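You operate a simulated robot arm through the tools that you are given. There is no shell and no other tool.

You run a simulated robot arm. Do the job below in one go: nothing can be reset, and whatever is moved stays where it is left.

Task
Try the trip: press TEST once, shut the gate, then reset the trip.
Fine: big hand wheel shut and limit knob at 0 before the reset; the flag ends white; nothing else moves.
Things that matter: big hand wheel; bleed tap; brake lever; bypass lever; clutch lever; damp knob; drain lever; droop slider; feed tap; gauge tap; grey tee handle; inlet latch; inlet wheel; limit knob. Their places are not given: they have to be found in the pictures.

Only the result counts: the job must be done as asked and must still hold three seconds after the hand-in. Knocking over, shifting, dropping, spilling or breaking anything else fails it.

Robot
A 7-joint arm with a two-finger parallel gripper, fixed in place. Base frame: the origin is on the floor under the middle of its stand, x ahead of it, y to its left, z up. Lengths are in mm, angles in rad, forces in N, time in s.
It reaches about 1247 mm from its shoulder. Its first joint turns from -2.304 to 2.304 rad. Payload 3.91 kg.
The tool frame sits at the grasp point between the pads (the TCP): z along the fingers, y along the line on which they close. The tips reach 30 mm beyond it. The gripper opens to 110 mm. The fingers are 20 mm wide and 10 mm thick; the gripper's body (48 by 112 mm) begins 55 mm behind the TCP.
Orientation is told as [roll, pitch, yaw] about the base's x, y, z axes, in that order, counted from this pose: with the fingers straight down and closing along the base's y, the tool's x points along the base's -x, its y along +y and its z along -z.

Tools
- The arm moves only by the tool move_arm. Its argument "steps" is a list of rows, each a list of 7 numbers: the shift along the tool's x, y, z in mm, then the turn, a rotation vector about the tool's x, y, z in rad, then the finger opening in mm, from 0 to 110. In form: [[x, y, z, rx, ry, rz, claw], ...]. A call has 1 to 20 rows; each row shifts and turns the commanded pose from where the row before left it, along the tool's axes as they then stand. Rows are played at 5 a second. More than 50 mm and 0.15 rad between two rows, or a gripper value outside its range, and nothing of the call is played. A pose out of reach is approached as far as the arm can. The call stops where the force on the tool passes 90 N (or 10 N more than at its start, if that is more) or the arm is blocked; 0.2 s more then pass. The fingers move at their own pace (about 108 mm/s each) and stop on an object; they squeeze with about 33 N. The grip force told is the motor's: it shows also when the fingers shut on nothing. Time passes only in rows, and 0.2 s behind the last, so rows that do not move let the fingers close. The reply holds the time, the measured pose of the TCP, the force on the tool along the base axes, the opening and the grip force, in the units named above and with some noise, with the torque about the TCP (base axes, N m) and any sound that the robot's microphone picked up.
- Cameras (640 x 400 px; columns grow to the right, rows downward): "scene" is fixed at [400.1, -500.4, 1388.8]; the picture's right is [0.99, -0.17, 0.00], its down [-0.08, -0.49, -0.87] and it looks along [0.15, 0.85, -0.50] (base axes); focal length 360 px, centre (320, 200). "wrist" rides on the gripper at [72, 17, -103] in the tool frame; the picture's right is [-0.23, 0.97, 0.00], its down [-0.76, -0.18, -0.62] and it looks along [-0.61, -0.14, 0.78] (tool axes); focal length 222 px, centre (320, 200).
- get_image(camera): a new picture of that camera. The clock stands still meanwhile.
- point_at(camera, pixels): for up to 12 pixels [column, row] of the newest picture of that camera ("zoom" is the newest enlarged one), the place [x, y, z] in the base frame of the surface seen there, good to about 2 mm. The clock stands still meanwhile.
- zoom(camera, box): a new picture of the part [left, top, right, bottom] of that camera's present view, enlarged. The clock stands still meanwhile.
- close_job(): hands the job in; it is judged then, once.

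Leave the gripper open and the arm clear of the work at the hand-in unless told otherwise.

The tools are called after "Call:" as a command line: name --pt "numbers of a row" for each row, then --argument value for the rest, lists and objects as JSON in quotes. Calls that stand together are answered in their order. move_arm: Moves the arm, as the interface text tells. Its arguments: {"type":"object","properties":{"steps":{"type":"array","items":{"type":"array","items":{"type":"number"}}}},"required":["steps"]} The other tools are called the same way: get_image (camera) takes a picture; point_at (camera, pixels) gives the place of the surface under pixels of a picture; zoom (camera, box) takes an enlarged picture of a part of a camera's view; close_job () hands the job in.

At the start:

```text
clock: 0.0
tool_pos: [258.6, 482.8, 1059.8]
ee_rot: [0.002, 0.001, 0.0]
wrist_force: [-0.8, 0.1, 0.0]
wrist_torque: [-0.03, 0.0, 0.01]
finger_gap: 109.9
grip_force: 0.2
```

scene: 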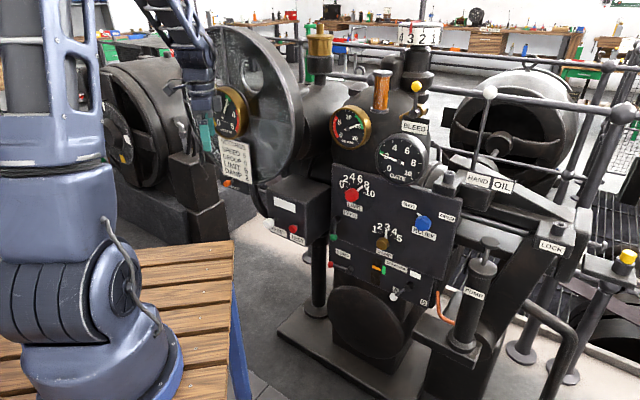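
wrist: 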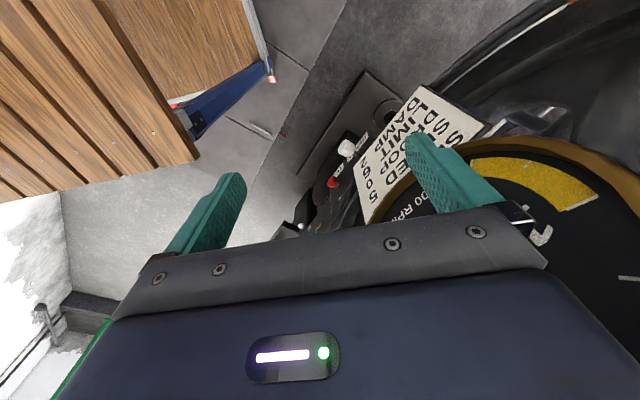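

The scene shows a turbine governor with dials, knobs and levers. I'll enlarge several parts of the scene view to read the labels.

Call:
zoom --camera "scene" --box '[320, 160, 480, 260]'

Call:
zoom --camera "scene" --box '[320, 220, 480, 320]'

Call:
zoom --camera "scene" --box '[200, 80, 340, 250]'

Call:
zoom --camera "scene" --box '[320, 10, 480, 120]'

Call:
zoom --camera "scene" --box '[430, 80, 640, 220]'

Call:
zoom --camera "scene" --box '[430, 200, 640, 380]'

```text
4.00 times, centred on (400, 210) of scene
```

zoom: 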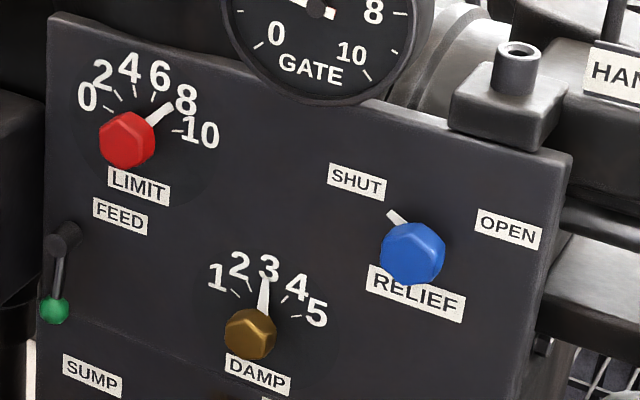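

```text
4.00 times, centred on (400, 270) of scene
```

zoom: 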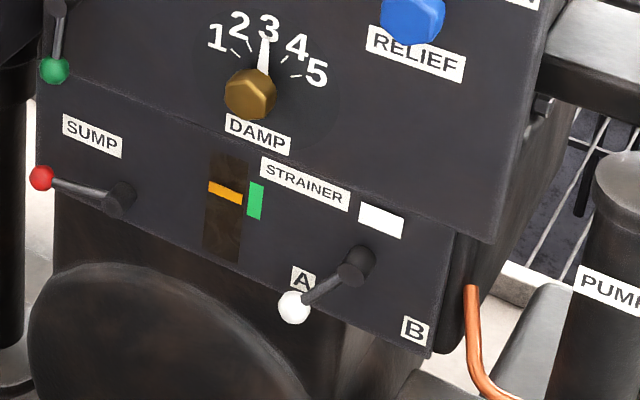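

```text
2.35 times, centred on (270, 165) of scene
```

zoom: 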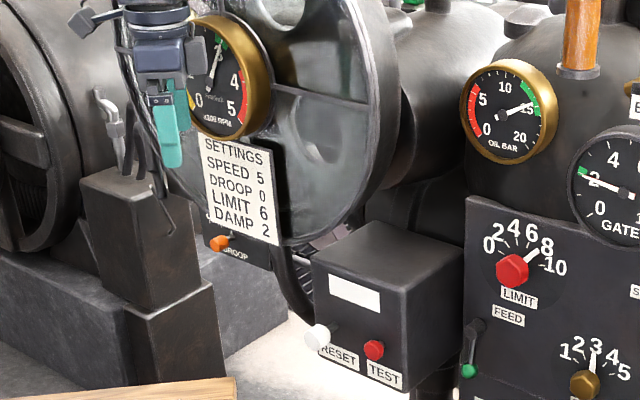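

```text
3.64 times, centred on (400, 65) of scene
```

zoom: 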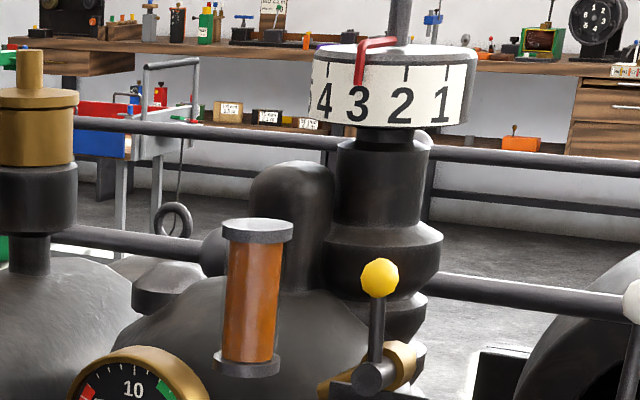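

```text
2.86 times, centred on (535, 150) of scene
```

zoom: 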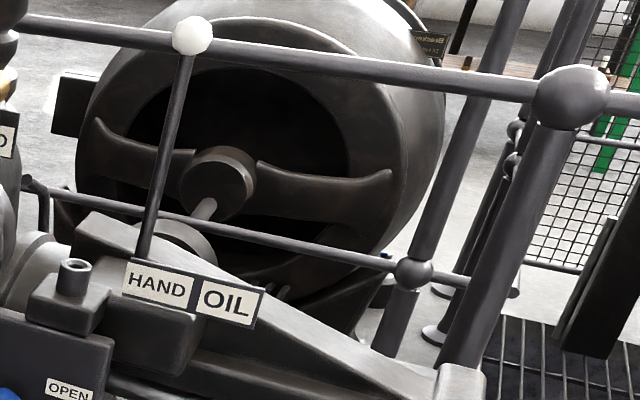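

```text
2.22 times, centred on (535, 290) of scene
```

zoom: 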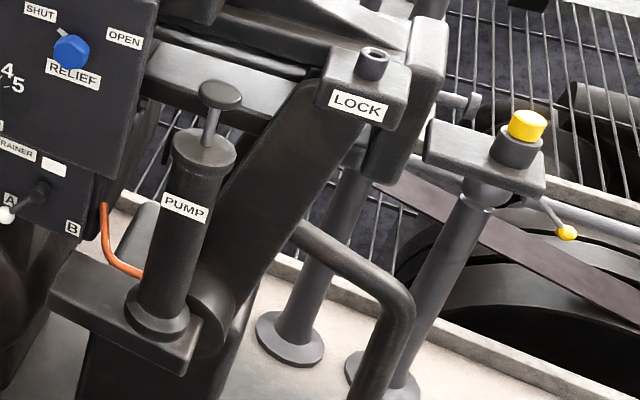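

I can see LIMIT (red knob, pointer at 8), RESET (white) and TEST (red) on the trip box, and the GATE gauge. Next I'll look for the big hand wheel and the other items at higher magnification.

Call:
zoom --camera "scene" --box '[255, 170, 345, 260]'

Call:
zoom --camera "scene" --box '[360, 120, 460, 200]'

Call:
zoom --camera "scene" --box '[80, 20, 240, 240]'

Call:
zoom --camera "scene" --box '[210, 10, 340, 120]'

Call:
zoom --camera "scene" --box '[440, 60, 600, 180]'

Call:
zoom --camera "scene" --box '[560, 0, 640, 120]'

Call:
zoom --camera "scene" --box '[540, 220, 640, 400]'

Call:
zoom --camera "scene" --box '[200, 120, 300, 220]'

```text
4.44 times, centred on (300, 215) of scene
```

zoom: 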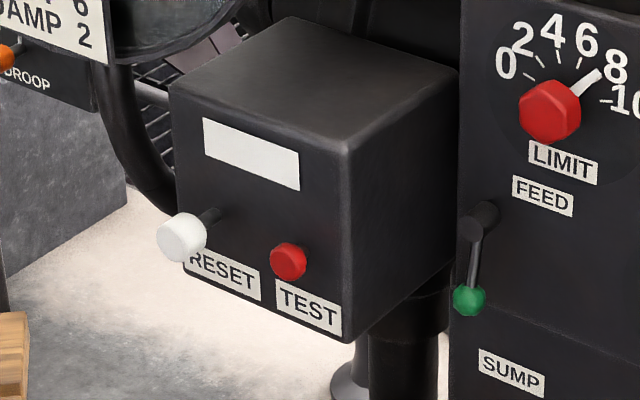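

```text
5.00 times, centred on (410, 160) of scene
```

zoom: 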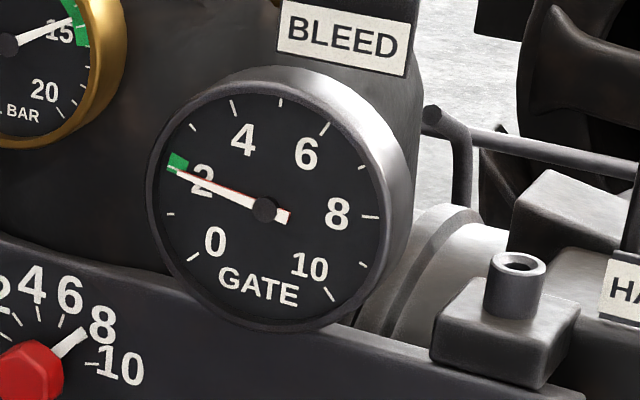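

```text
1.82 times, centred on (160, 130) of scene
```

zoom: 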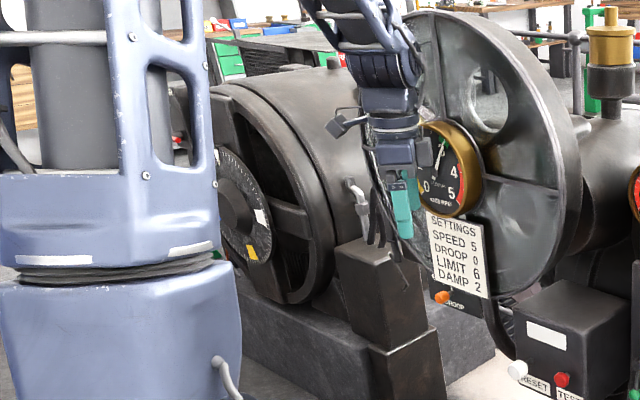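

```text
3.64 times, centred on (275, 65) of scene
```

zoom: 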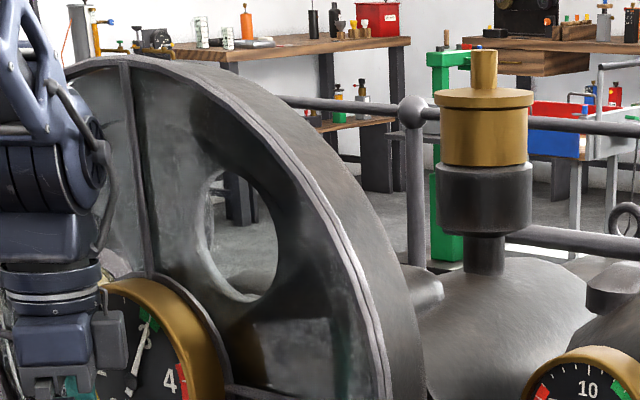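

```text
3.33 times, centred on (520, 120) of scene
```

zoom: 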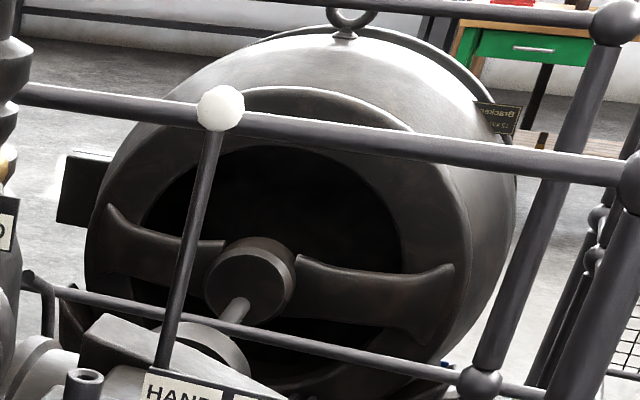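

```text
3.33 times, centred on (600, 60) of scene
```

zoom: 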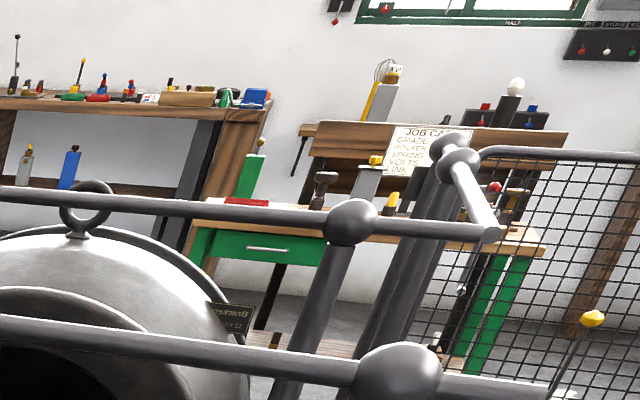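

```text
2.22 times, centred on (590, 310) of scene
```

zoom: 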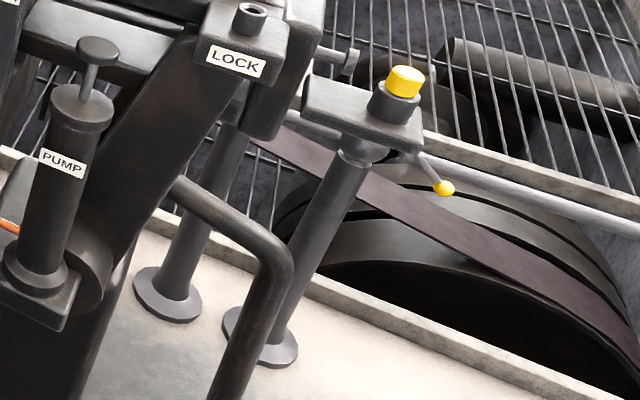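

```text
4.00 times, centred on (250, 170) of scene
```

zoom: 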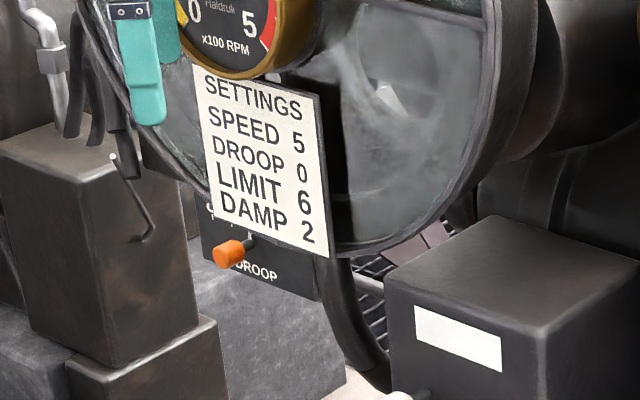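

I'll take a fresh scene picture and ask for the positions of key features: limit knob, TEST, RESET, flag window, gate gauge, clutch lever, and the dark curved rim left of the trip box.

Call:
get_image --camera "scene"

Call:
point_at --camera "scene" --pixels '[[352, 195], [293, 229], [269, 224], [285, 206], [400, 160], [490, 92], [259, 215], [273, 205], [251, 195], [300, 170], [345, 220], [425, 222]]'

Call:
point_at --camera "scene" --pixels '[[240, 30], [290, 80], [300, 150], [240, 55], [530, 140], [500, 150], [228, 184], [628, 256], [573, 277], [375, 300], [483, 250], [550, 220]]'

```text
taken
```

scene: 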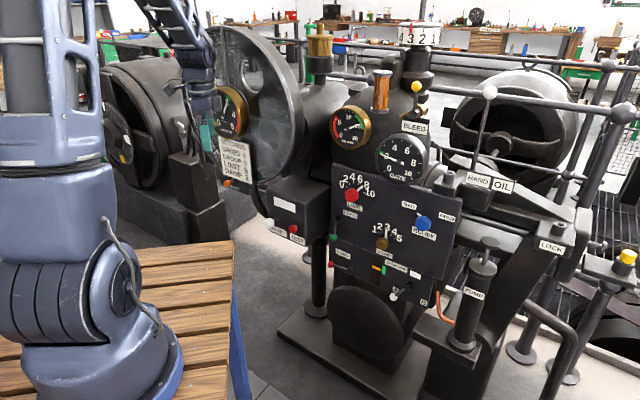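

```text
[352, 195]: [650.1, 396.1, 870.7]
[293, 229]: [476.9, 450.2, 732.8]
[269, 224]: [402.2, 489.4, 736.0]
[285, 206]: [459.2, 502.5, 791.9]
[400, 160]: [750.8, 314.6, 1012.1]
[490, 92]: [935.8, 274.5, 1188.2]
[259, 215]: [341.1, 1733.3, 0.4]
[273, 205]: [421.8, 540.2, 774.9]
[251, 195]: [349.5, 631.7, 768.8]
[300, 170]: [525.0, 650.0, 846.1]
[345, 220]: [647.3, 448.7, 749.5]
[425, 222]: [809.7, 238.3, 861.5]
```

```text
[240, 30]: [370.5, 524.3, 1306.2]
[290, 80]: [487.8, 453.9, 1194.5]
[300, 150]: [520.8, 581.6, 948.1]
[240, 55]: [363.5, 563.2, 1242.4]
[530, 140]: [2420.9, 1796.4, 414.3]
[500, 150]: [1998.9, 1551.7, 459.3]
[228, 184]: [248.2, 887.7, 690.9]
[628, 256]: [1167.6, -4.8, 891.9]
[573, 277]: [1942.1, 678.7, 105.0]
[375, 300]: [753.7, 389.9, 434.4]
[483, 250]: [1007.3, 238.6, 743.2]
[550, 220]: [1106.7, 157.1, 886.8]
```

Now I'll look at the wrist view in enlargement to understand what is near the gripper, and the far left side.

Call:
zoom --camera "wrist" --box '[240, 0, 640, 250]'

Call:
zoom --camera "scene" --box '[240, 150, 310, 260]'

Call:
zoom --camera "scene" --box '[450, 220, 540, 340]'

Call:
zoom --camera "scene" --box '[260, 240, 460, 400]'

```text
1.60 times, centred on (440, 125) of wrist
```

zoom: 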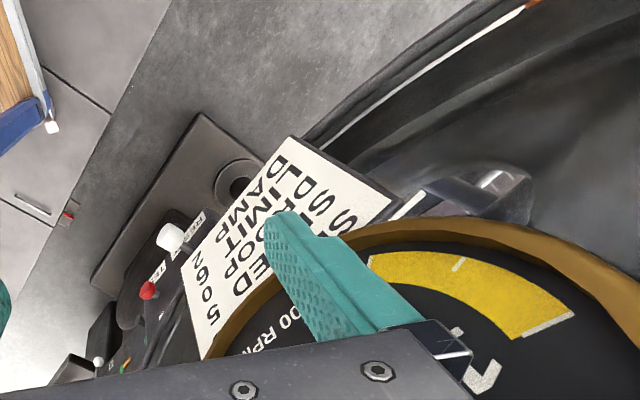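

```text
3.64 times, centred on (275, 205) of scene
```

zoom: 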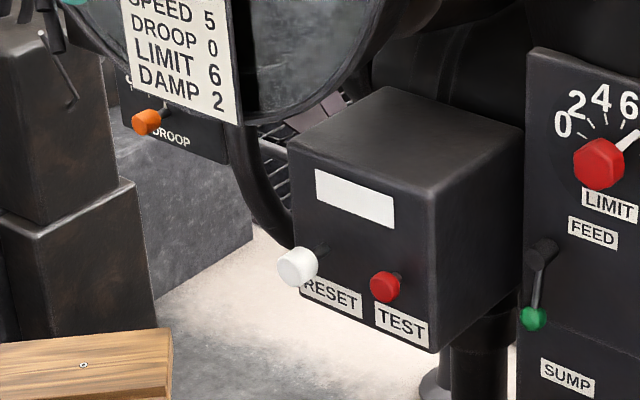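

```text
3.33 times, centred on (495, 280) of scene
```

zoom: 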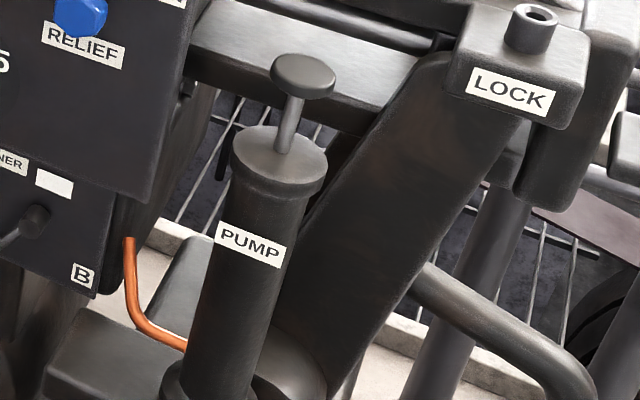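

```text
2.50 times, centred on (360, 320) of scene
```

zoom: 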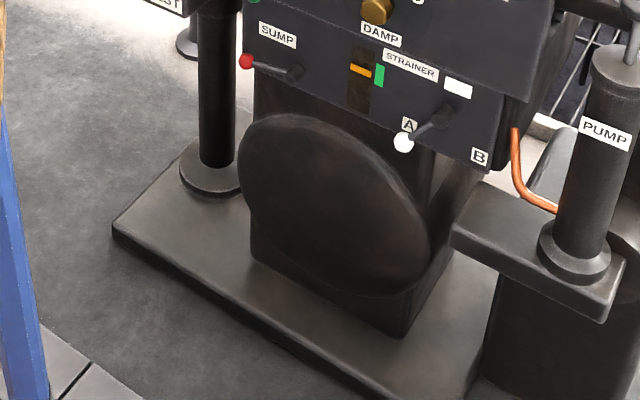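

I'll sample points on the large grey disc, the gauge in front of it, and the dark curved rim beneath it, to understand the geometry.

Call:
point_at --camera "scene" --pixels '[[215, 30], [228, 40], [262, 30], [280, 50], [298, 90], [303, 130], [295, 165], [270, 185], [270, 100], [260, 140], [248, 60], [236, 110]]'

Call:
point_at --camera "scene" --pixels '[[245, 150], [238, 170], [222, 160], [245, 90], [228, 75], [255, 205], [248, 188], [262, 217], [310, 110], [320, 90], [318, 40], [247, 195]]'

Call:
point_at --camera "scene" --pixels '[[100, 130], [130, 140], [165, 170], [185, 190], [195, 220], [150, 90], [345, 100], [350, 125], [417, 86], [380, 90], [420, 30], [400, 125]]'

```text
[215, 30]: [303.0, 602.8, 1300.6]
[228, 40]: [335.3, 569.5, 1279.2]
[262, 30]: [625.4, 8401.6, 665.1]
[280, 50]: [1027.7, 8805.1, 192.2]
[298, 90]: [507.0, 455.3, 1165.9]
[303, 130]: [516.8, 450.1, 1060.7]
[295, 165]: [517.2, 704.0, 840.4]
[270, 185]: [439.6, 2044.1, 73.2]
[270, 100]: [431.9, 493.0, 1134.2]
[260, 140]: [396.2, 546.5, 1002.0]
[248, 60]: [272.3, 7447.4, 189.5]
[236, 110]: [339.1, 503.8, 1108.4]
```

```text
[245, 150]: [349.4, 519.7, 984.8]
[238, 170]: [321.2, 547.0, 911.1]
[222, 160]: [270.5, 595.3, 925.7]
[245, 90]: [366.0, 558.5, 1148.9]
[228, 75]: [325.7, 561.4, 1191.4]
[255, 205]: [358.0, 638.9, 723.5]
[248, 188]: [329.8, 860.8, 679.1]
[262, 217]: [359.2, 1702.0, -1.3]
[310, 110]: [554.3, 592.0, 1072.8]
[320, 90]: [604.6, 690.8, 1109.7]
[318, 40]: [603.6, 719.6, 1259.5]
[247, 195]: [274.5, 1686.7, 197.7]
```

```text
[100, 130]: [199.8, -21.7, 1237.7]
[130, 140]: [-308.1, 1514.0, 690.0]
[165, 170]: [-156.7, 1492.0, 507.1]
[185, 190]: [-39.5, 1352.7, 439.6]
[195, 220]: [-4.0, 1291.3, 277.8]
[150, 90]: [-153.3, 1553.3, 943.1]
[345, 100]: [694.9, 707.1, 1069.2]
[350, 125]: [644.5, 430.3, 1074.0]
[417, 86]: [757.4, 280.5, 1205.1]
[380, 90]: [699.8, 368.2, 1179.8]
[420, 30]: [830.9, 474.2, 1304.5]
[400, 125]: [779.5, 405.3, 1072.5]
```

The large grey disc is at roughly x 300-520, y 450-600, z 900-1310, and a darker rim lies below it. To get a proper look I'll back the gripper away from the dial (toward the base), yaw toward the machine and tip the camera up.

Call:
move_arm --pt "20 -25 -20 0 0 0 110" --pt "20 -25 -20 0 0 0 110" --pt "20 -25 -20 0 0 0 110" --pt "20 -25 -20 0 0 0 110" --pt "0 0 0 0 0 -0.14 110" --pt "0 0 0 0 0 -0.14 110" --pt "0 0 0 0 0 -0.14 110" --pt "0 0 0 0 0 -0.14 110" --pt "0 0 0 0 0 -0.14 110" --pt "0 0 0 0 0 -0.14 110" --pt "0 0 0 0 0 -0.14 110" --pt "0 0 0 0 0 -0.14 110" --pt "0 0 0 0 -0.12 0 110" --pt "0 0 0 0 -0.12 0 110" --pt "0 0 0 0 -0.12 0 110" --pt "0 0 0 0 -0.12 0 110"

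Call:
get_image --camera "wrist"

Call:
get_image --camera "scene"

```text
clock: 3.4
tool_pos: [179.1, 397.0, 1132.1]
ee_rot: [-0.006, -0.472, 1.123]
wrist_force: [0.6, 0.6, -0.7]
wrist_torque: [-0.02, -0.01, -0.04]
finger_gap: 110.2
grip_force: 0.1
```

```text
taken
```

wrist: 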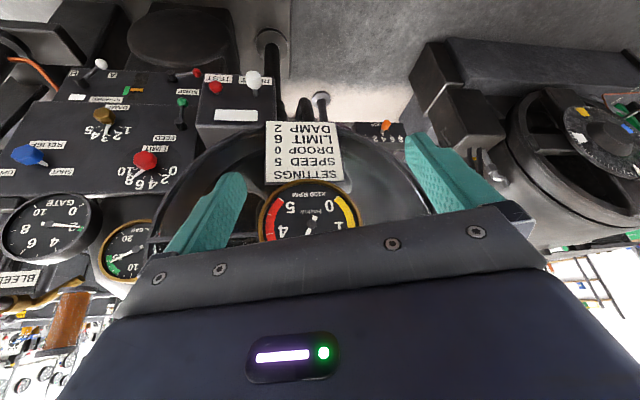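

```text
taken
```

scene: 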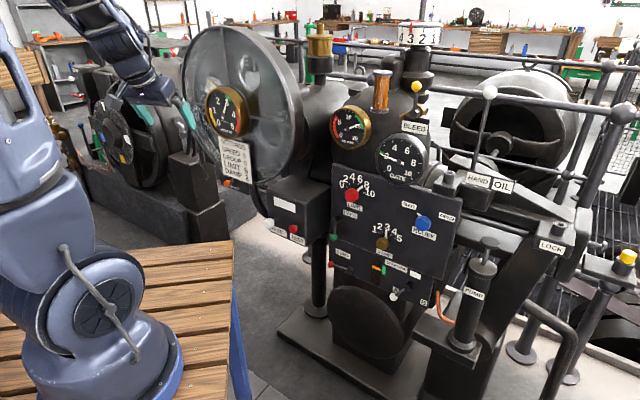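

The wrist view is upside-down but shows everything. I'll enlarge the disc area in the scene, and parts of the wrist view.

Call:
zoom --camera "scene" --box '[170, 10, 340, 260]'

Call:
zoom --camera "scene" --box '[60, 60, 240, 260]'

Call:
zoom --camera "wrist" --box '[140, 60, 440, 260]'

Call:
zoom --camera "wrist" --box '[400, 0, 640, 260]'

Call:
zoom --camera "wrist" --box '[0, 0, 260, 180]'

```text
1.60 times, centred on (255, 135) of scene
```

zoom: 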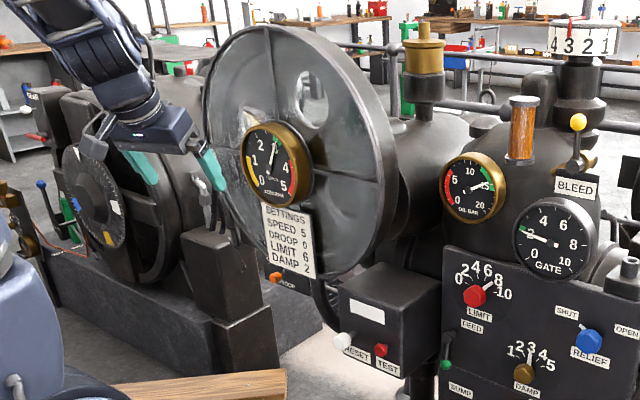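

```text
2.00 times, centred on (150, 160) of scene
```

zoom: 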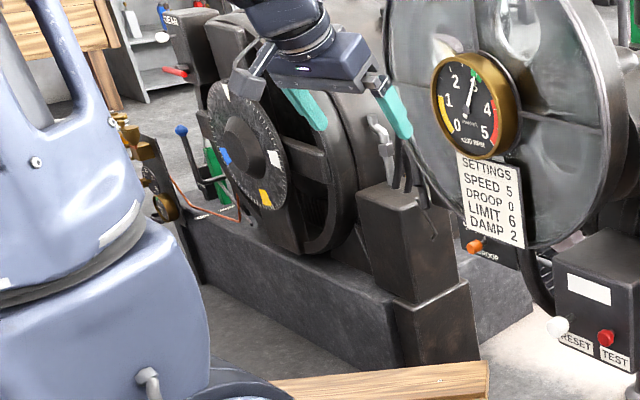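

```text
2.00 times, centred on (290, 160) of wrist
```

zoom: 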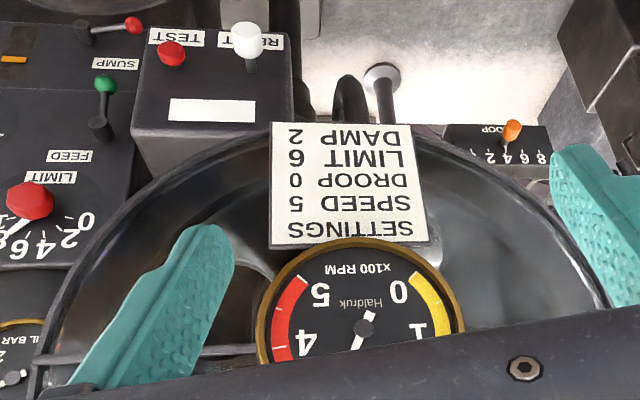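

```text
1.54 times, centred on (520, 130) of wrist
```

zoom: 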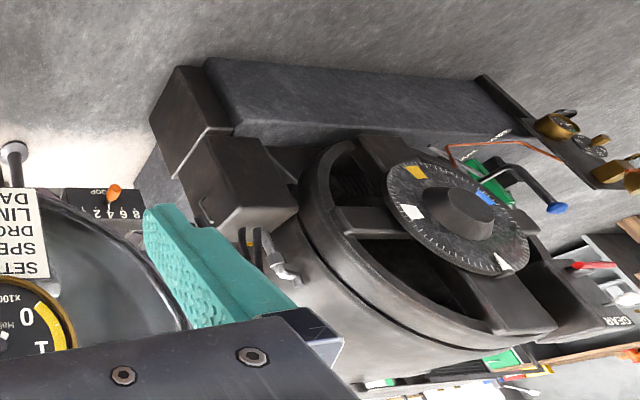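

```text
2.22 times, centred on (130, 90) of wrist
```

zoom: 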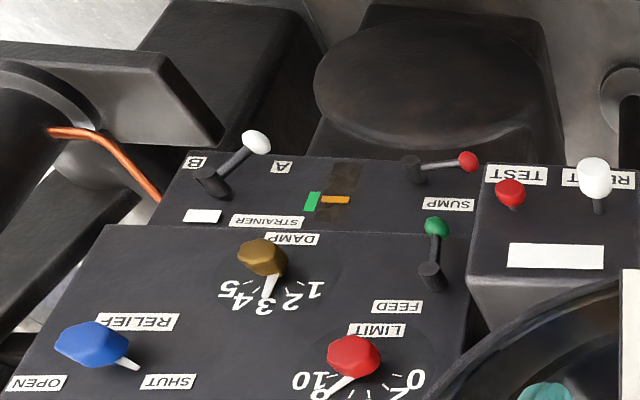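

I'll zoom tightly on the dark rim near the trip box and sample its position.

Call:
zoom --camera "scene" --box '[236, 175, 284, 223]'

Call:
zoom --camera "wrist" --box '[260, 70, 360, 140]'

```text
8.33 times, centred on (260, 199) of scene
```

zoom: 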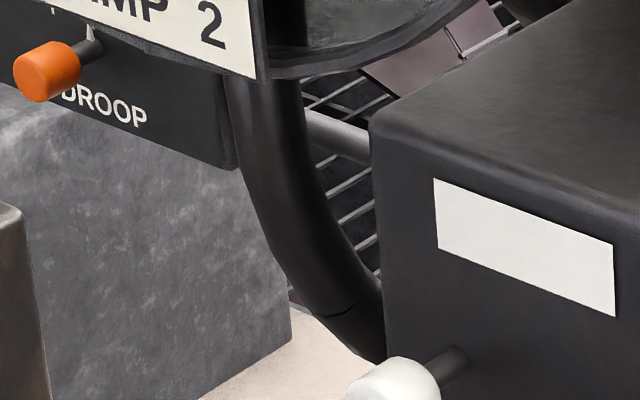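

```text
5.71 times, centred on (310, 105) of wrist
```

zoom: 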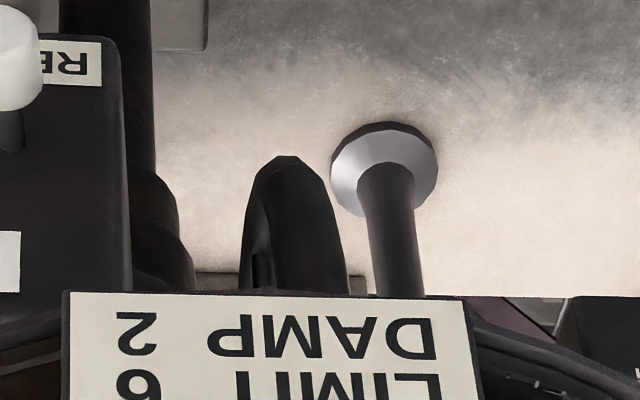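

The rim is a tube of a wheel seen partly edge-on. I'll sample points on it from both zoomed pictures.

Call:
point_at --camera "zoom" --pixels '[[297, 270], [290, 200], [270, 270], [320, 240], [263, 170]]'

Call:
zoom --camera "scene" --box '[236, 175, 284, 223]'

Call:
point_at --camera "zoom" --pixels '[[270, 100], [280, 160], [255, 150], [300, 150], [300, 220], [290, 260], [330, 270], [330, 305], [365, 330], [350, 300]]'

```text
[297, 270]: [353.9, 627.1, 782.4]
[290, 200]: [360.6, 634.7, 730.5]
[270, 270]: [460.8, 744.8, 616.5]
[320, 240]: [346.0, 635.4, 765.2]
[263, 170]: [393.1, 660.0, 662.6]
```

```text
8.33 times, centred on (260, 199) of scene
```

zoom: 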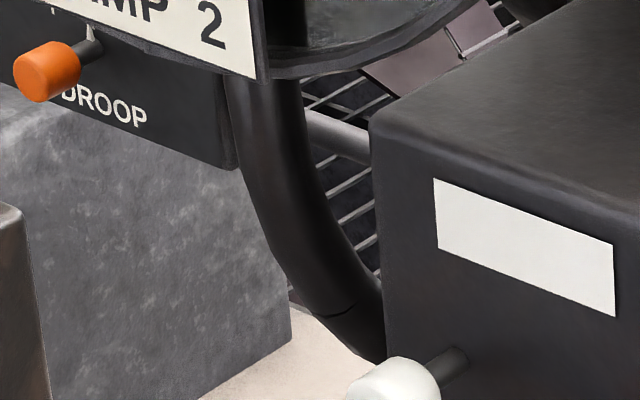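

```text
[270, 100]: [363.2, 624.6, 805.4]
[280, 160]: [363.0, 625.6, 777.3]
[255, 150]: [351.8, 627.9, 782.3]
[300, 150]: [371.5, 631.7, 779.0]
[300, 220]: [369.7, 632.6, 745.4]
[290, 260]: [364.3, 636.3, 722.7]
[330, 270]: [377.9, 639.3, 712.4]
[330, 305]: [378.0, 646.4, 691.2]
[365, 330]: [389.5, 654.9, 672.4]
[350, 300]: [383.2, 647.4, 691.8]
```

From the samples, this rim fits a vertical wheel of about 180 mm radius centred near (475, 765, 790) on the machine's left side, so it may be the big hand wheel. Before moving round to the left side, I'll check the disc's left edge and other obstacles.

Call:
point_at --camera "scene" --pixels '[[184, 75], [186, 100], [195, 50], [190, 130], [205, 160], [228, 184], [190, 200], [185, 240], [150, 120], [185, 120], [200, 260], [150, 300]]'

Call:
point_at --camera "wrist" --pixels '[[310, 240], [385, 126], [305, 150], [445, 150], [410, 195], [470, 130], [430, 60], [570, 120], [230, 115], [255, 80], [145, 160], [270, 40]]'

```text
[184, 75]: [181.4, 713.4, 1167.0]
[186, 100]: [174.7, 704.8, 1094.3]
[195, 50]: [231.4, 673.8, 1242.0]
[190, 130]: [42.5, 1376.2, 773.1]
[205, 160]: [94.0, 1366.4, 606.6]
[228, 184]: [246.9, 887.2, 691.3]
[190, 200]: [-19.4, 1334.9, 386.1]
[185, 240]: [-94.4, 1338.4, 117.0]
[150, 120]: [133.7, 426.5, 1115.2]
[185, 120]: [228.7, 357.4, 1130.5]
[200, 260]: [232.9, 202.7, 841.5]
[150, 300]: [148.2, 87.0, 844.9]
```

```text
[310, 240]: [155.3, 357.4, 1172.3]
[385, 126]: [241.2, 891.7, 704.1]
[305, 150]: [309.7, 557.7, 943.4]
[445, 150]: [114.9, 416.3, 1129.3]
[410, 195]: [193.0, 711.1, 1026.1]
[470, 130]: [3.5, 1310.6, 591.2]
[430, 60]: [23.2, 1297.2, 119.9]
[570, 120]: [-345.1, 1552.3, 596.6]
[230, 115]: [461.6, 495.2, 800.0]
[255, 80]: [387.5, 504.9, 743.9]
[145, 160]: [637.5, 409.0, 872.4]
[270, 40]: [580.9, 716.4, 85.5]
```

The disc edge reaches (178, 708). I'll move the gripper out to about (20, 800, 1100), clear to its left, and yaw back so the wrist camera looks toward +x at the hand wheel.

Call:
move_arm --pt "-10.3 40.2 0.2 0 0 0 110" --pt "-10.3 40.2 0.2 0 0 0 110" --pt "-10.3 40.2 0.2 0 0 0 110" --pt "-10.3 40.2 0.2 0 0 0 110" --pt "-29.5 22.4 23.1 0 0 0 110" --pt "-29.5 22.4 23.1 0 0 0 110" --pt "-29.5 22.4 23.1 0 0 0 110" --pt "-29.5 22.4 23.1 0 0 0 110" --pt "-29.5 22.4 23.1 0 0 0 110" --pt "-29.5 22.4 23.1 0 0 0 110" --pt "-29.5 22.4 23.1 0 0 0 110" --pt "0 0 0 0.0585 0 0.1146 110" --pt "0 0 0 0.0585 0 0.1146 110" --pt "0 0 0 0.0585 0 0.1146 110" --pt "0 0 0 0.0585 0 0.1146 110" --pt "0 0 0 0.0585 0 0.1146 110" --pt "0 0 0 0.0585 0 0.1146 110"

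Call:
get_image --camera "wrist"

Call:
get_image --camera "scene"

```text
clock: 7.0
tool_pos: [21.0, 800.5, 1097.5]
ee_rot: [-0.007, -0.475, 0.348]
wrist_force: [0.1, -0.6, 0.2]
wrist_torque: [-0.02, 0.03, 0.0]
finger_gap: 110.1
grip_force: 0.1
```

```text
taken
```

wrist: 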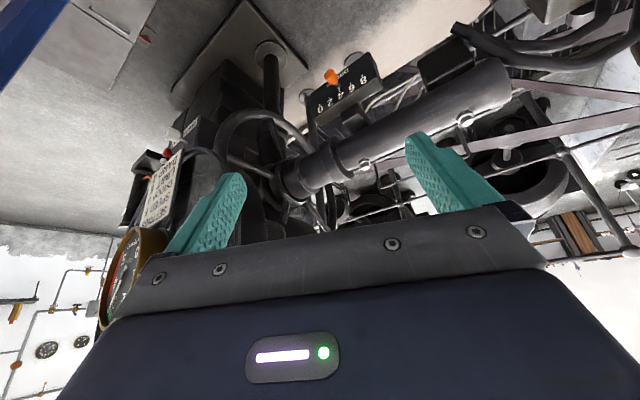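

```text
taken
```

scene: 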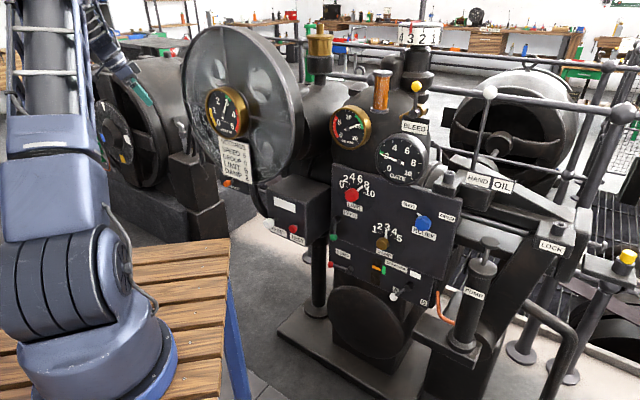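

The wrist view now shows a spoked wheel at about (265, 150) behind the disc. I'll enlarge that area.

Call:
zoom --camera "wrist" --box '[190, 50, 430, 230]'

Call:
zoom --camera "wrist" --box '[400, 0, 640, 260]'

Call:
zoom --camera "wrist" --box '[100, 60, 280, 260]'

```text
2.22 times, centred on (310, 140) of wrist
```

zoom: 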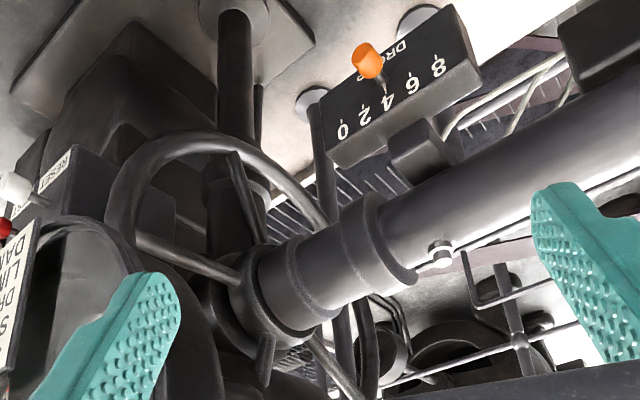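

```text
1.54 times, centred on (520, 130) of wrist
```

zoom: 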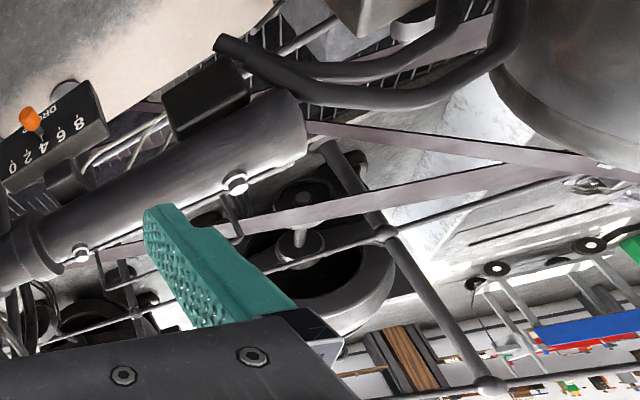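

```text
2.00 times, centred on (190, 160) of wrist
```

zoom: 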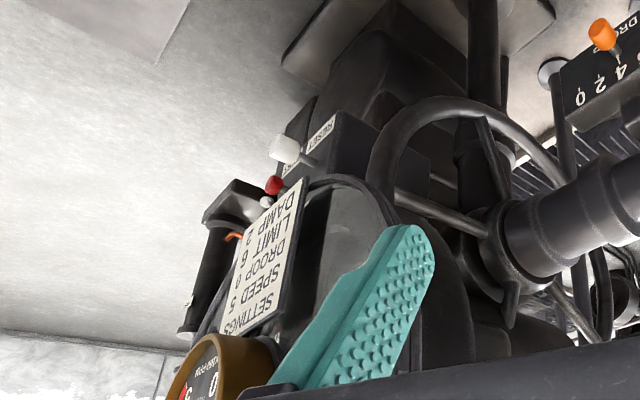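

I can see a spoked hand wheel on a shaft that runs to the left. I'll sample its hub, spokes, rim and the shaft.

Call:
zoom --camera "wrist" --box '[190, 50, 430, 230]'

Call:
point_at --camera "zoom" --pixels '[[190, 145], [115, 195], [265, 160], [320, 225], [245, 190], [190, 260], [260, 280], [255, 345], [300, 270], [380, 240], [360, 330], [500, 200]]'

Call:
point_at --camera "zoom" --pixels '[[240, 300], [265, 365], [320, 350], [370, 70], [400, 110], [440, 255], [240, 60], [225, 170], [60, 250], [440, 150], [580, 130], [150, 215]]'

```text
2.22 times, centred on (310, 140) of wrist
```

zoom: 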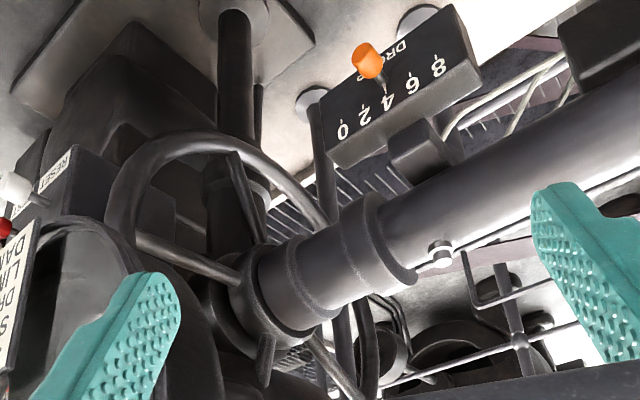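

```text
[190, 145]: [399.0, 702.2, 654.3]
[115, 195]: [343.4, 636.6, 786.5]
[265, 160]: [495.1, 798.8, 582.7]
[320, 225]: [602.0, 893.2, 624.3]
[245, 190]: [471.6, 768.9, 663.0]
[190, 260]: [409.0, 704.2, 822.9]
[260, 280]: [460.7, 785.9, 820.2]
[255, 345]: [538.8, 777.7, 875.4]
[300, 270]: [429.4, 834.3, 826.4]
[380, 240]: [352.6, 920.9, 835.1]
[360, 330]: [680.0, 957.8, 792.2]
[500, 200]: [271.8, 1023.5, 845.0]
```

```text
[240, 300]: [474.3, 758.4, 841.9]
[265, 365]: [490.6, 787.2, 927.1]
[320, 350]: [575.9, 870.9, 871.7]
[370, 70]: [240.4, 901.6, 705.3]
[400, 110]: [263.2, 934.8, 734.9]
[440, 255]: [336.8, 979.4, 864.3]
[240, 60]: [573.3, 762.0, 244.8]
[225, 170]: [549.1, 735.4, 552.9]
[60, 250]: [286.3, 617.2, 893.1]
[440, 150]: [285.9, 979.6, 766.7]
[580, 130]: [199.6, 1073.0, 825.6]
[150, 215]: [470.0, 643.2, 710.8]
```

The wheel is vertical, about 220 mm in radius, centred near (511, 797, 805). I'll go a bit higher and closer and yaw toward it to look for markings and the turn direction.

Call:
move_arm --pt "-28.5 23.1 -2.2 0 0 0 110" --pt "-28.5 23.1 -2.2 0 0 0 110" --pt "-28.5 23.1 -2.2 0 0 0 110" --pt "-28.5 23.1 -2.2 0 0 0 110" --pt "0 0 0 0.055 0 0.107 110" --pt "0 0 0 0.055 0 0.107 110" --pt "0 0 0 0.055 0 0.107 110" --pt "0 0 0 0.055 0 0.107 110" --pt "0 0 0 0.055 0 0.107 110"

Call:
get_image --camera "wrist"

Call:
zoom --camera "wrist" --box '[160, 60, 480, 260]'

```text
clock: 9.0
tool_pos: [75.2, 886.4, 1162.8]
ee_rot: [-0.006, -0.48, -0.238]
wrist_force: [-0.3, 0.3, -0.1]
wrist_torque: [0.03, 0.02, 0.04]
finger_gap: 110.1
grip_force: 0.2
out of reach, approached as far as the arm can: row 7, 8, 9
```

```text
taken
```

wrist: 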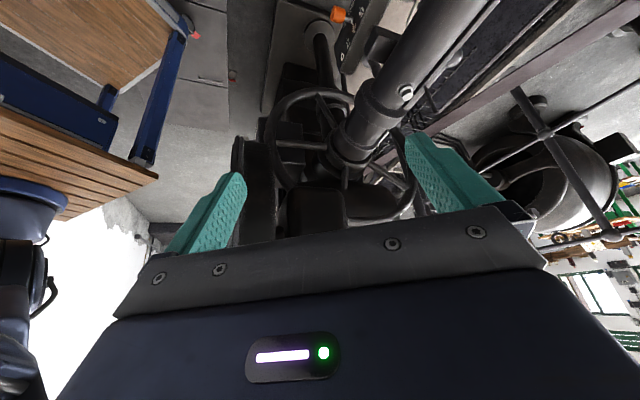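

```text
2.00 times, centred on (320, 160) of wrist
```

zoom: 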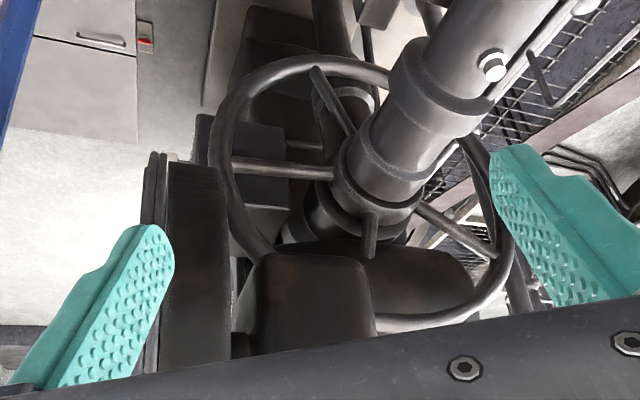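

No markings are visible on the wheel itself. Now I'll measure the trip box face and limit knob precisely from scene zooms.

Call:
zoom --camera "scene" --box '[260, 185, 320, 245]'

Call:
point_at --camera "zoom" --pixels '[[160, 145], [300, 205], [155, 90], [305, 140], [150, 300], [250, 260], [200, 270], [250, 310], [285, 345], [275, 240], [85, 250], [120, 200]]'

Call:
point_at --camera "zoom" --pixels '[[240, 285], [258, 275], [230, 262], [75, 260], [95, 245], [110, 250], [330, 180], [360, 250], [350, 110], [130, 120], [200, 350], [330, 380]]'

```text
6.67 times, centred on (290, 215) of scene
```

zoom: 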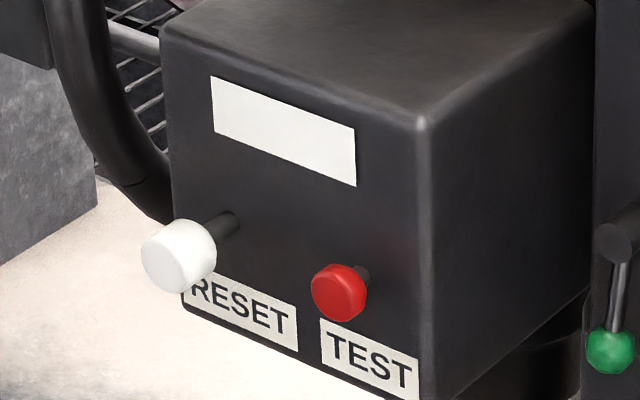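

```text
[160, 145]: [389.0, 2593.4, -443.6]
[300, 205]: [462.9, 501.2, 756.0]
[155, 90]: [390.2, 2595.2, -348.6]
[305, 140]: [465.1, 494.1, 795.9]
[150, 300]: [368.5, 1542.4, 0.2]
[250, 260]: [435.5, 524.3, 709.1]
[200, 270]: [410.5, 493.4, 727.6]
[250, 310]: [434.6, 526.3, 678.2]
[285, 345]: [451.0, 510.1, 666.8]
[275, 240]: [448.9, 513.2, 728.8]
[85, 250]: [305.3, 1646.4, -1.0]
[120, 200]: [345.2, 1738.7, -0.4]
```

```text
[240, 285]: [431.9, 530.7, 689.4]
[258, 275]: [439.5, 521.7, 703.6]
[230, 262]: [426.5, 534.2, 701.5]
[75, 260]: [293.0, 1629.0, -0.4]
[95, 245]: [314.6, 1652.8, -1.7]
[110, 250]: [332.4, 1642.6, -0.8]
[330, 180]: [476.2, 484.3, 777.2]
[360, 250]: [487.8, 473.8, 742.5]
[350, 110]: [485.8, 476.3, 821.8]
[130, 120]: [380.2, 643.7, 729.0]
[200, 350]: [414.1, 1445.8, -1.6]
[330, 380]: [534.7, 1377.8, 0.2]
```

The trip box face is vertical with normal (-0.71, -0.71, 0): RESET sticks out about 50 mm and TEST about 24 mm. Now the table outline and the panel geometry.

Call:
get_image --camera "scene"

Call:
point_at --camera "scene" --pixels '[[228, 242], [150, 246], [228, 330], [222, 390], [200, 245], [115, 246], [235, 300], [225, 270], [240, 350]]'

Call:
zoom --camera "scene" --box '[330, 165, 400, 235]'

Call:
point_at --camera "zoom" --pixels '[[200, 172], [230, 165], [180, 185], [200, 150], [275, 115], [250, 145], [150, 200], [300, 230], [400, 250], [215, 235], [130, 270], [160, 100]]'

```text
taken
```

scene: 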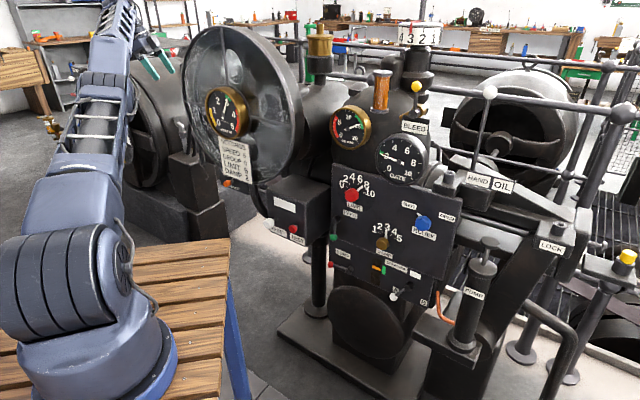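

```text
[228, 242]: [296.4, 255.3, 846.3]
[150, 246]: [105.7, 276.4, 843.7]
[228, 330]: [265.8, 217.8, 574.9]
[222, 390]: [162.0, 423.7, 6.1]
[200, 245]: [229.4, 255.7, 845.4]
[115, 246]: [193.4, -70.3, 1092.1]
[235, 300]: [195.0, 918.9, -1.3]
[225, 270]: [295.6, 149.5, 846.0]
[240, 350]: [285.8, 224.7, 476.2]
```

```text
5.71 times, centred on (365, 200) of scene
```

zoom: 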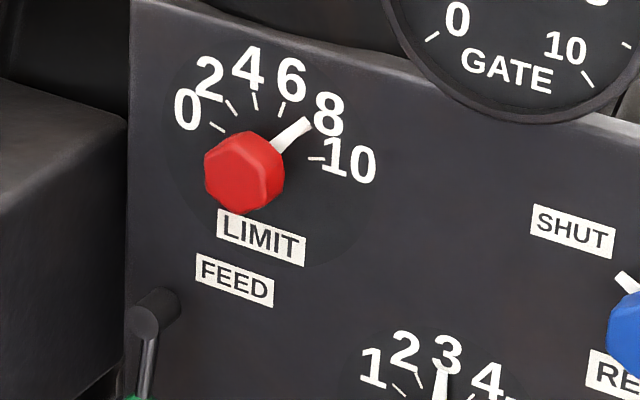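

```text
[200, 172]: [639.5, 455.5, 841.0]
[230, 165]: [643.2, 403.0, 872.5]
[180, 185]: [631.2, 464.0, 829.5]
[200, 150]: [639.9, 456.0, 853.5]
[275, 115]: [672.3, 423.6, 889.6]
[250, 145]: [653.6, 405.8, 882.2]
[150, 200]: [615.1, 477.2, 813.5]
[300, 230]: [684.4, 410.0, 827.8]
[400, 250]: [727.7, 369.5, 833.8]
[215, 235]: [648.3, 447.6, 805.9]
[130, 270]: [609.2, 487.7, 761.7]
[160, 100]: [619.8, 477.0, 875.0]
```

The table edge is at x=300, y=265, z=845, so I'll press TEST with the hand tilted 45° down to clear it. First I'll back out from the far-left pose and yaw to face the machine.

Call:
move_arm --pt "-7.2 -40.5 7.5 0 0 0 110" --pt "-7.2 -40.5 7.5 0 0 0 110" --pt "-7.2 -40.5 7.5 0 0 0 110" --pt "-7.2 -40.5 7.5 0 0 0 110" --pt "-7.2 -40.5 7.5 0 0 0 110" --pt "-7.2 -40.5 7.5 0 0 0 110" --pt "0 0 0 -0.0589 0 -0.1131 60" --pt "0 0 0 -0.0589 0 -0.1131 40" --pt "0 0 0 -0.0589 0 -0.1131 20" --pt "0 0 0 -0.0589 0 -0.1131 0" --pt "0 0 0 -0.0589 0 -0.1131 0" --pt "0 0 0 -0.0589 0 -0.1131 0" --pt "0 0 0 -0.0589 0 -0.1131 0" --pt "0 0 0 -0.0589 0 -0.1131 0" --pt "0 0 0 0 0 0 0"

```text
clock: 12.2
tool_pos: [39.0, 958.5, 1202.9]
ee_rot: [-0.003, -0.473, 0.767]
wrist_force: [-0.5, -0.2, 0.4]
wrist_torque: [0.01, -0.03, 0.0]
finger_gap: 0.0
grip_force: 33.4
out of reach, approached as far as the arm can: row 1, 2, 3, 4, 5, 6, 7, 8, 9, 10, 11, 12, 13, 14
```

The reply says those rows were out of reach, and the pose drifted to (39, 958, 1203). I'll look at the scene and then move slowly back toward the base.

Call:
get_image --camera "scene"

Call:
move_arm --pt "0 0 0 0 0 0 0"

```text
taken
```

scene: 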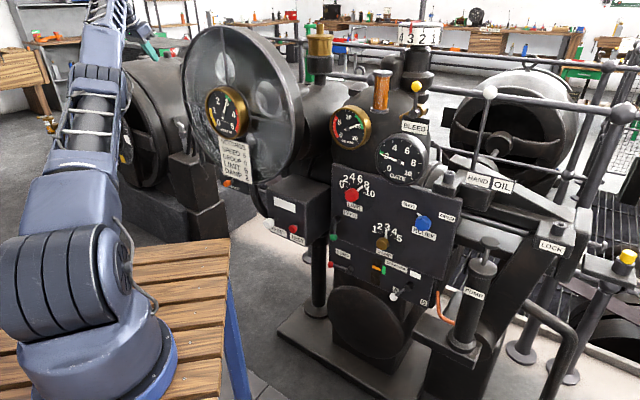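

```text
clock: 12.6
tool_pos: [38.5, 958.0, 1203.4]
ee_rot: [-0.003, -0.472, 0.767]
wrist_force: [0.6, -0.8, -0.2]
wrist_torque: [-0.02, 0.0, 0.0]
finger_gap: 0.0
grip_force: 32.9
```

The arm is stretched nearly straight. I'll try a small pull straight back toward -y.

Call:
move_arm --pt "20.6 -24 -10.5 0 0 0 0" --pt "20.6 -24 -10.5 0 0 0 0" --pt "20.6 -24 -10.5 0 0 0 0"

```text
clock: 13.4
tool_pos: [21.1, 945.2, 1234.7]
ee_rot: [-0.003, -0.472, 0.766]
wrist_force: [0.5, -0.2, -0.3]
wrist_torque: [-0.01, 0.03, -0.02]
finger_gap: 0.0
grip_force: 33.1
out of reach, approached as far as the arm can: row 1, 2, 3
```

Going inward in large steps fails near the stretched-out pose. I'll try very small inward steps.

Call:
move_arm --pt "2.5 -2.9 -1.3 0 0 0 0" --pt "2.5 -2.9 -1.3 0 0 0 0" --pt "2.5 -2.9 -1.3 0 0 0 0" --pt "2.5 -2.9 -1.3 0 0 0 0" --pt "2.5 -2.9 -1.3 0 0 0 0"

```text
clock: 14.6
tool_pos: [20.0, 940.9, 1239.1]
ee_rot: [-0.003, -0.473, 0.766]
wrist_force: [0.4, -0.4, -0.4]
wrist_torque: [0.0, 0.0, 0.0]
finger_gap: 0.0
grip_force: 32.7
out of reach, approached as far as the arm can: row 1, 3, 4, 5
```

The pose slides instead of coming inward, so a joint may be at a limit. I'll try going down a little, which is clear of everything here.

Call:
move_arm --pt "4.5 0 8.9 0 0 0 0" --pt "4.5 0 8.9 0 0 0 0" --pt "4.5 0 8.9 0 0 0 0" --pt "4.5 0 8.9 0 0 0 0"

Call:
get_image --camera "wrist"

```text
clock: 15.6
tool_pos: [18.0, 954.4, 1203.2]
ee_rot: [-0.003, -0.473, 0.767]
wrist_force: [0.7, 0.2, 0.1]
wrist_torque: [0.01, -0.02, 0.01]
finger_gap: 0.1
grip_force: 33.4
out of reach, approached as far as the arm can: row 1, 2, 3, 4
```

```text
taken
```

wrist: 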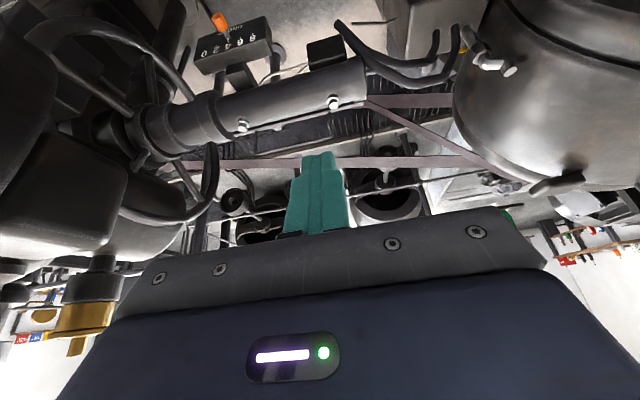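

The motion stays on a sphere, so the arm is straight at the elbow. I'll sample points on the arm from the scene picture to understand its posture.

Call:
get_image --camera "scene"

Call:
point_at --camera "scene" --pixels '[[60, 270], [120, 260], [100, 350], [90, 200], [95, 160], [95, 110], [100, 70], [108, 40], [115, 15], [140, 30], [130, 45], [75, 230]]'

Call:
zoom --camera "scene" --box '[0, 0, 240, 260]'

```text
taken
```

scene: 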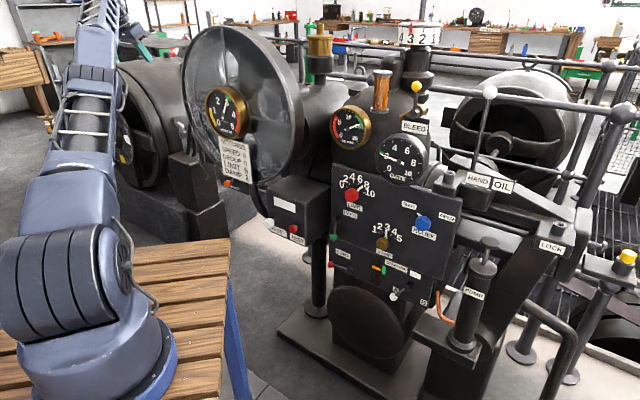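

```text
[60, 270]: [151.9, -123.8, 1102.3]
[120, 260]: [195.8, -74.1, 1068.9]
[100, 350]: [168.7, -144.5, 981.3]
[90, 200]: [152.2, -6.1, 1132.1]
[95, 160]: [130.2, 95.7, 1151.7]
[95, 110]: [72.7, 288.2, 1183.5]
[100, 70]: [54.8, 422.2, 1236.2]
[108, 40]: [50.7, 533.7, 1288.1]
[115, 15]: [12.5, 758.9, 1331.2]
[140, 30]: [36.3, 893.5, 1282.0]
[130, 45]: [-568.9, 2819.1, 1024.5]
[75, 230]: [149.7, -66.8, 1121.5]
```

```text
1.54 times, centred on (120, 130) of scene
```

zoom: 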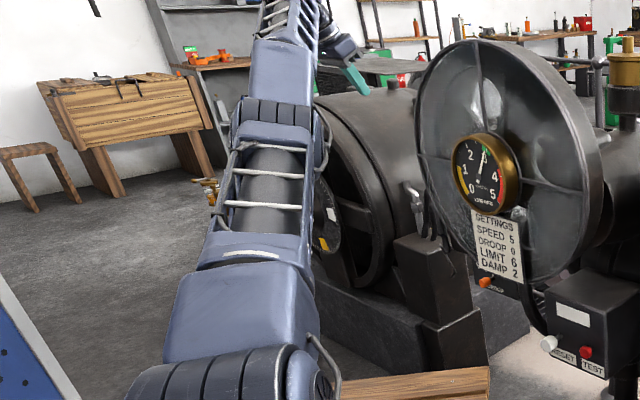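

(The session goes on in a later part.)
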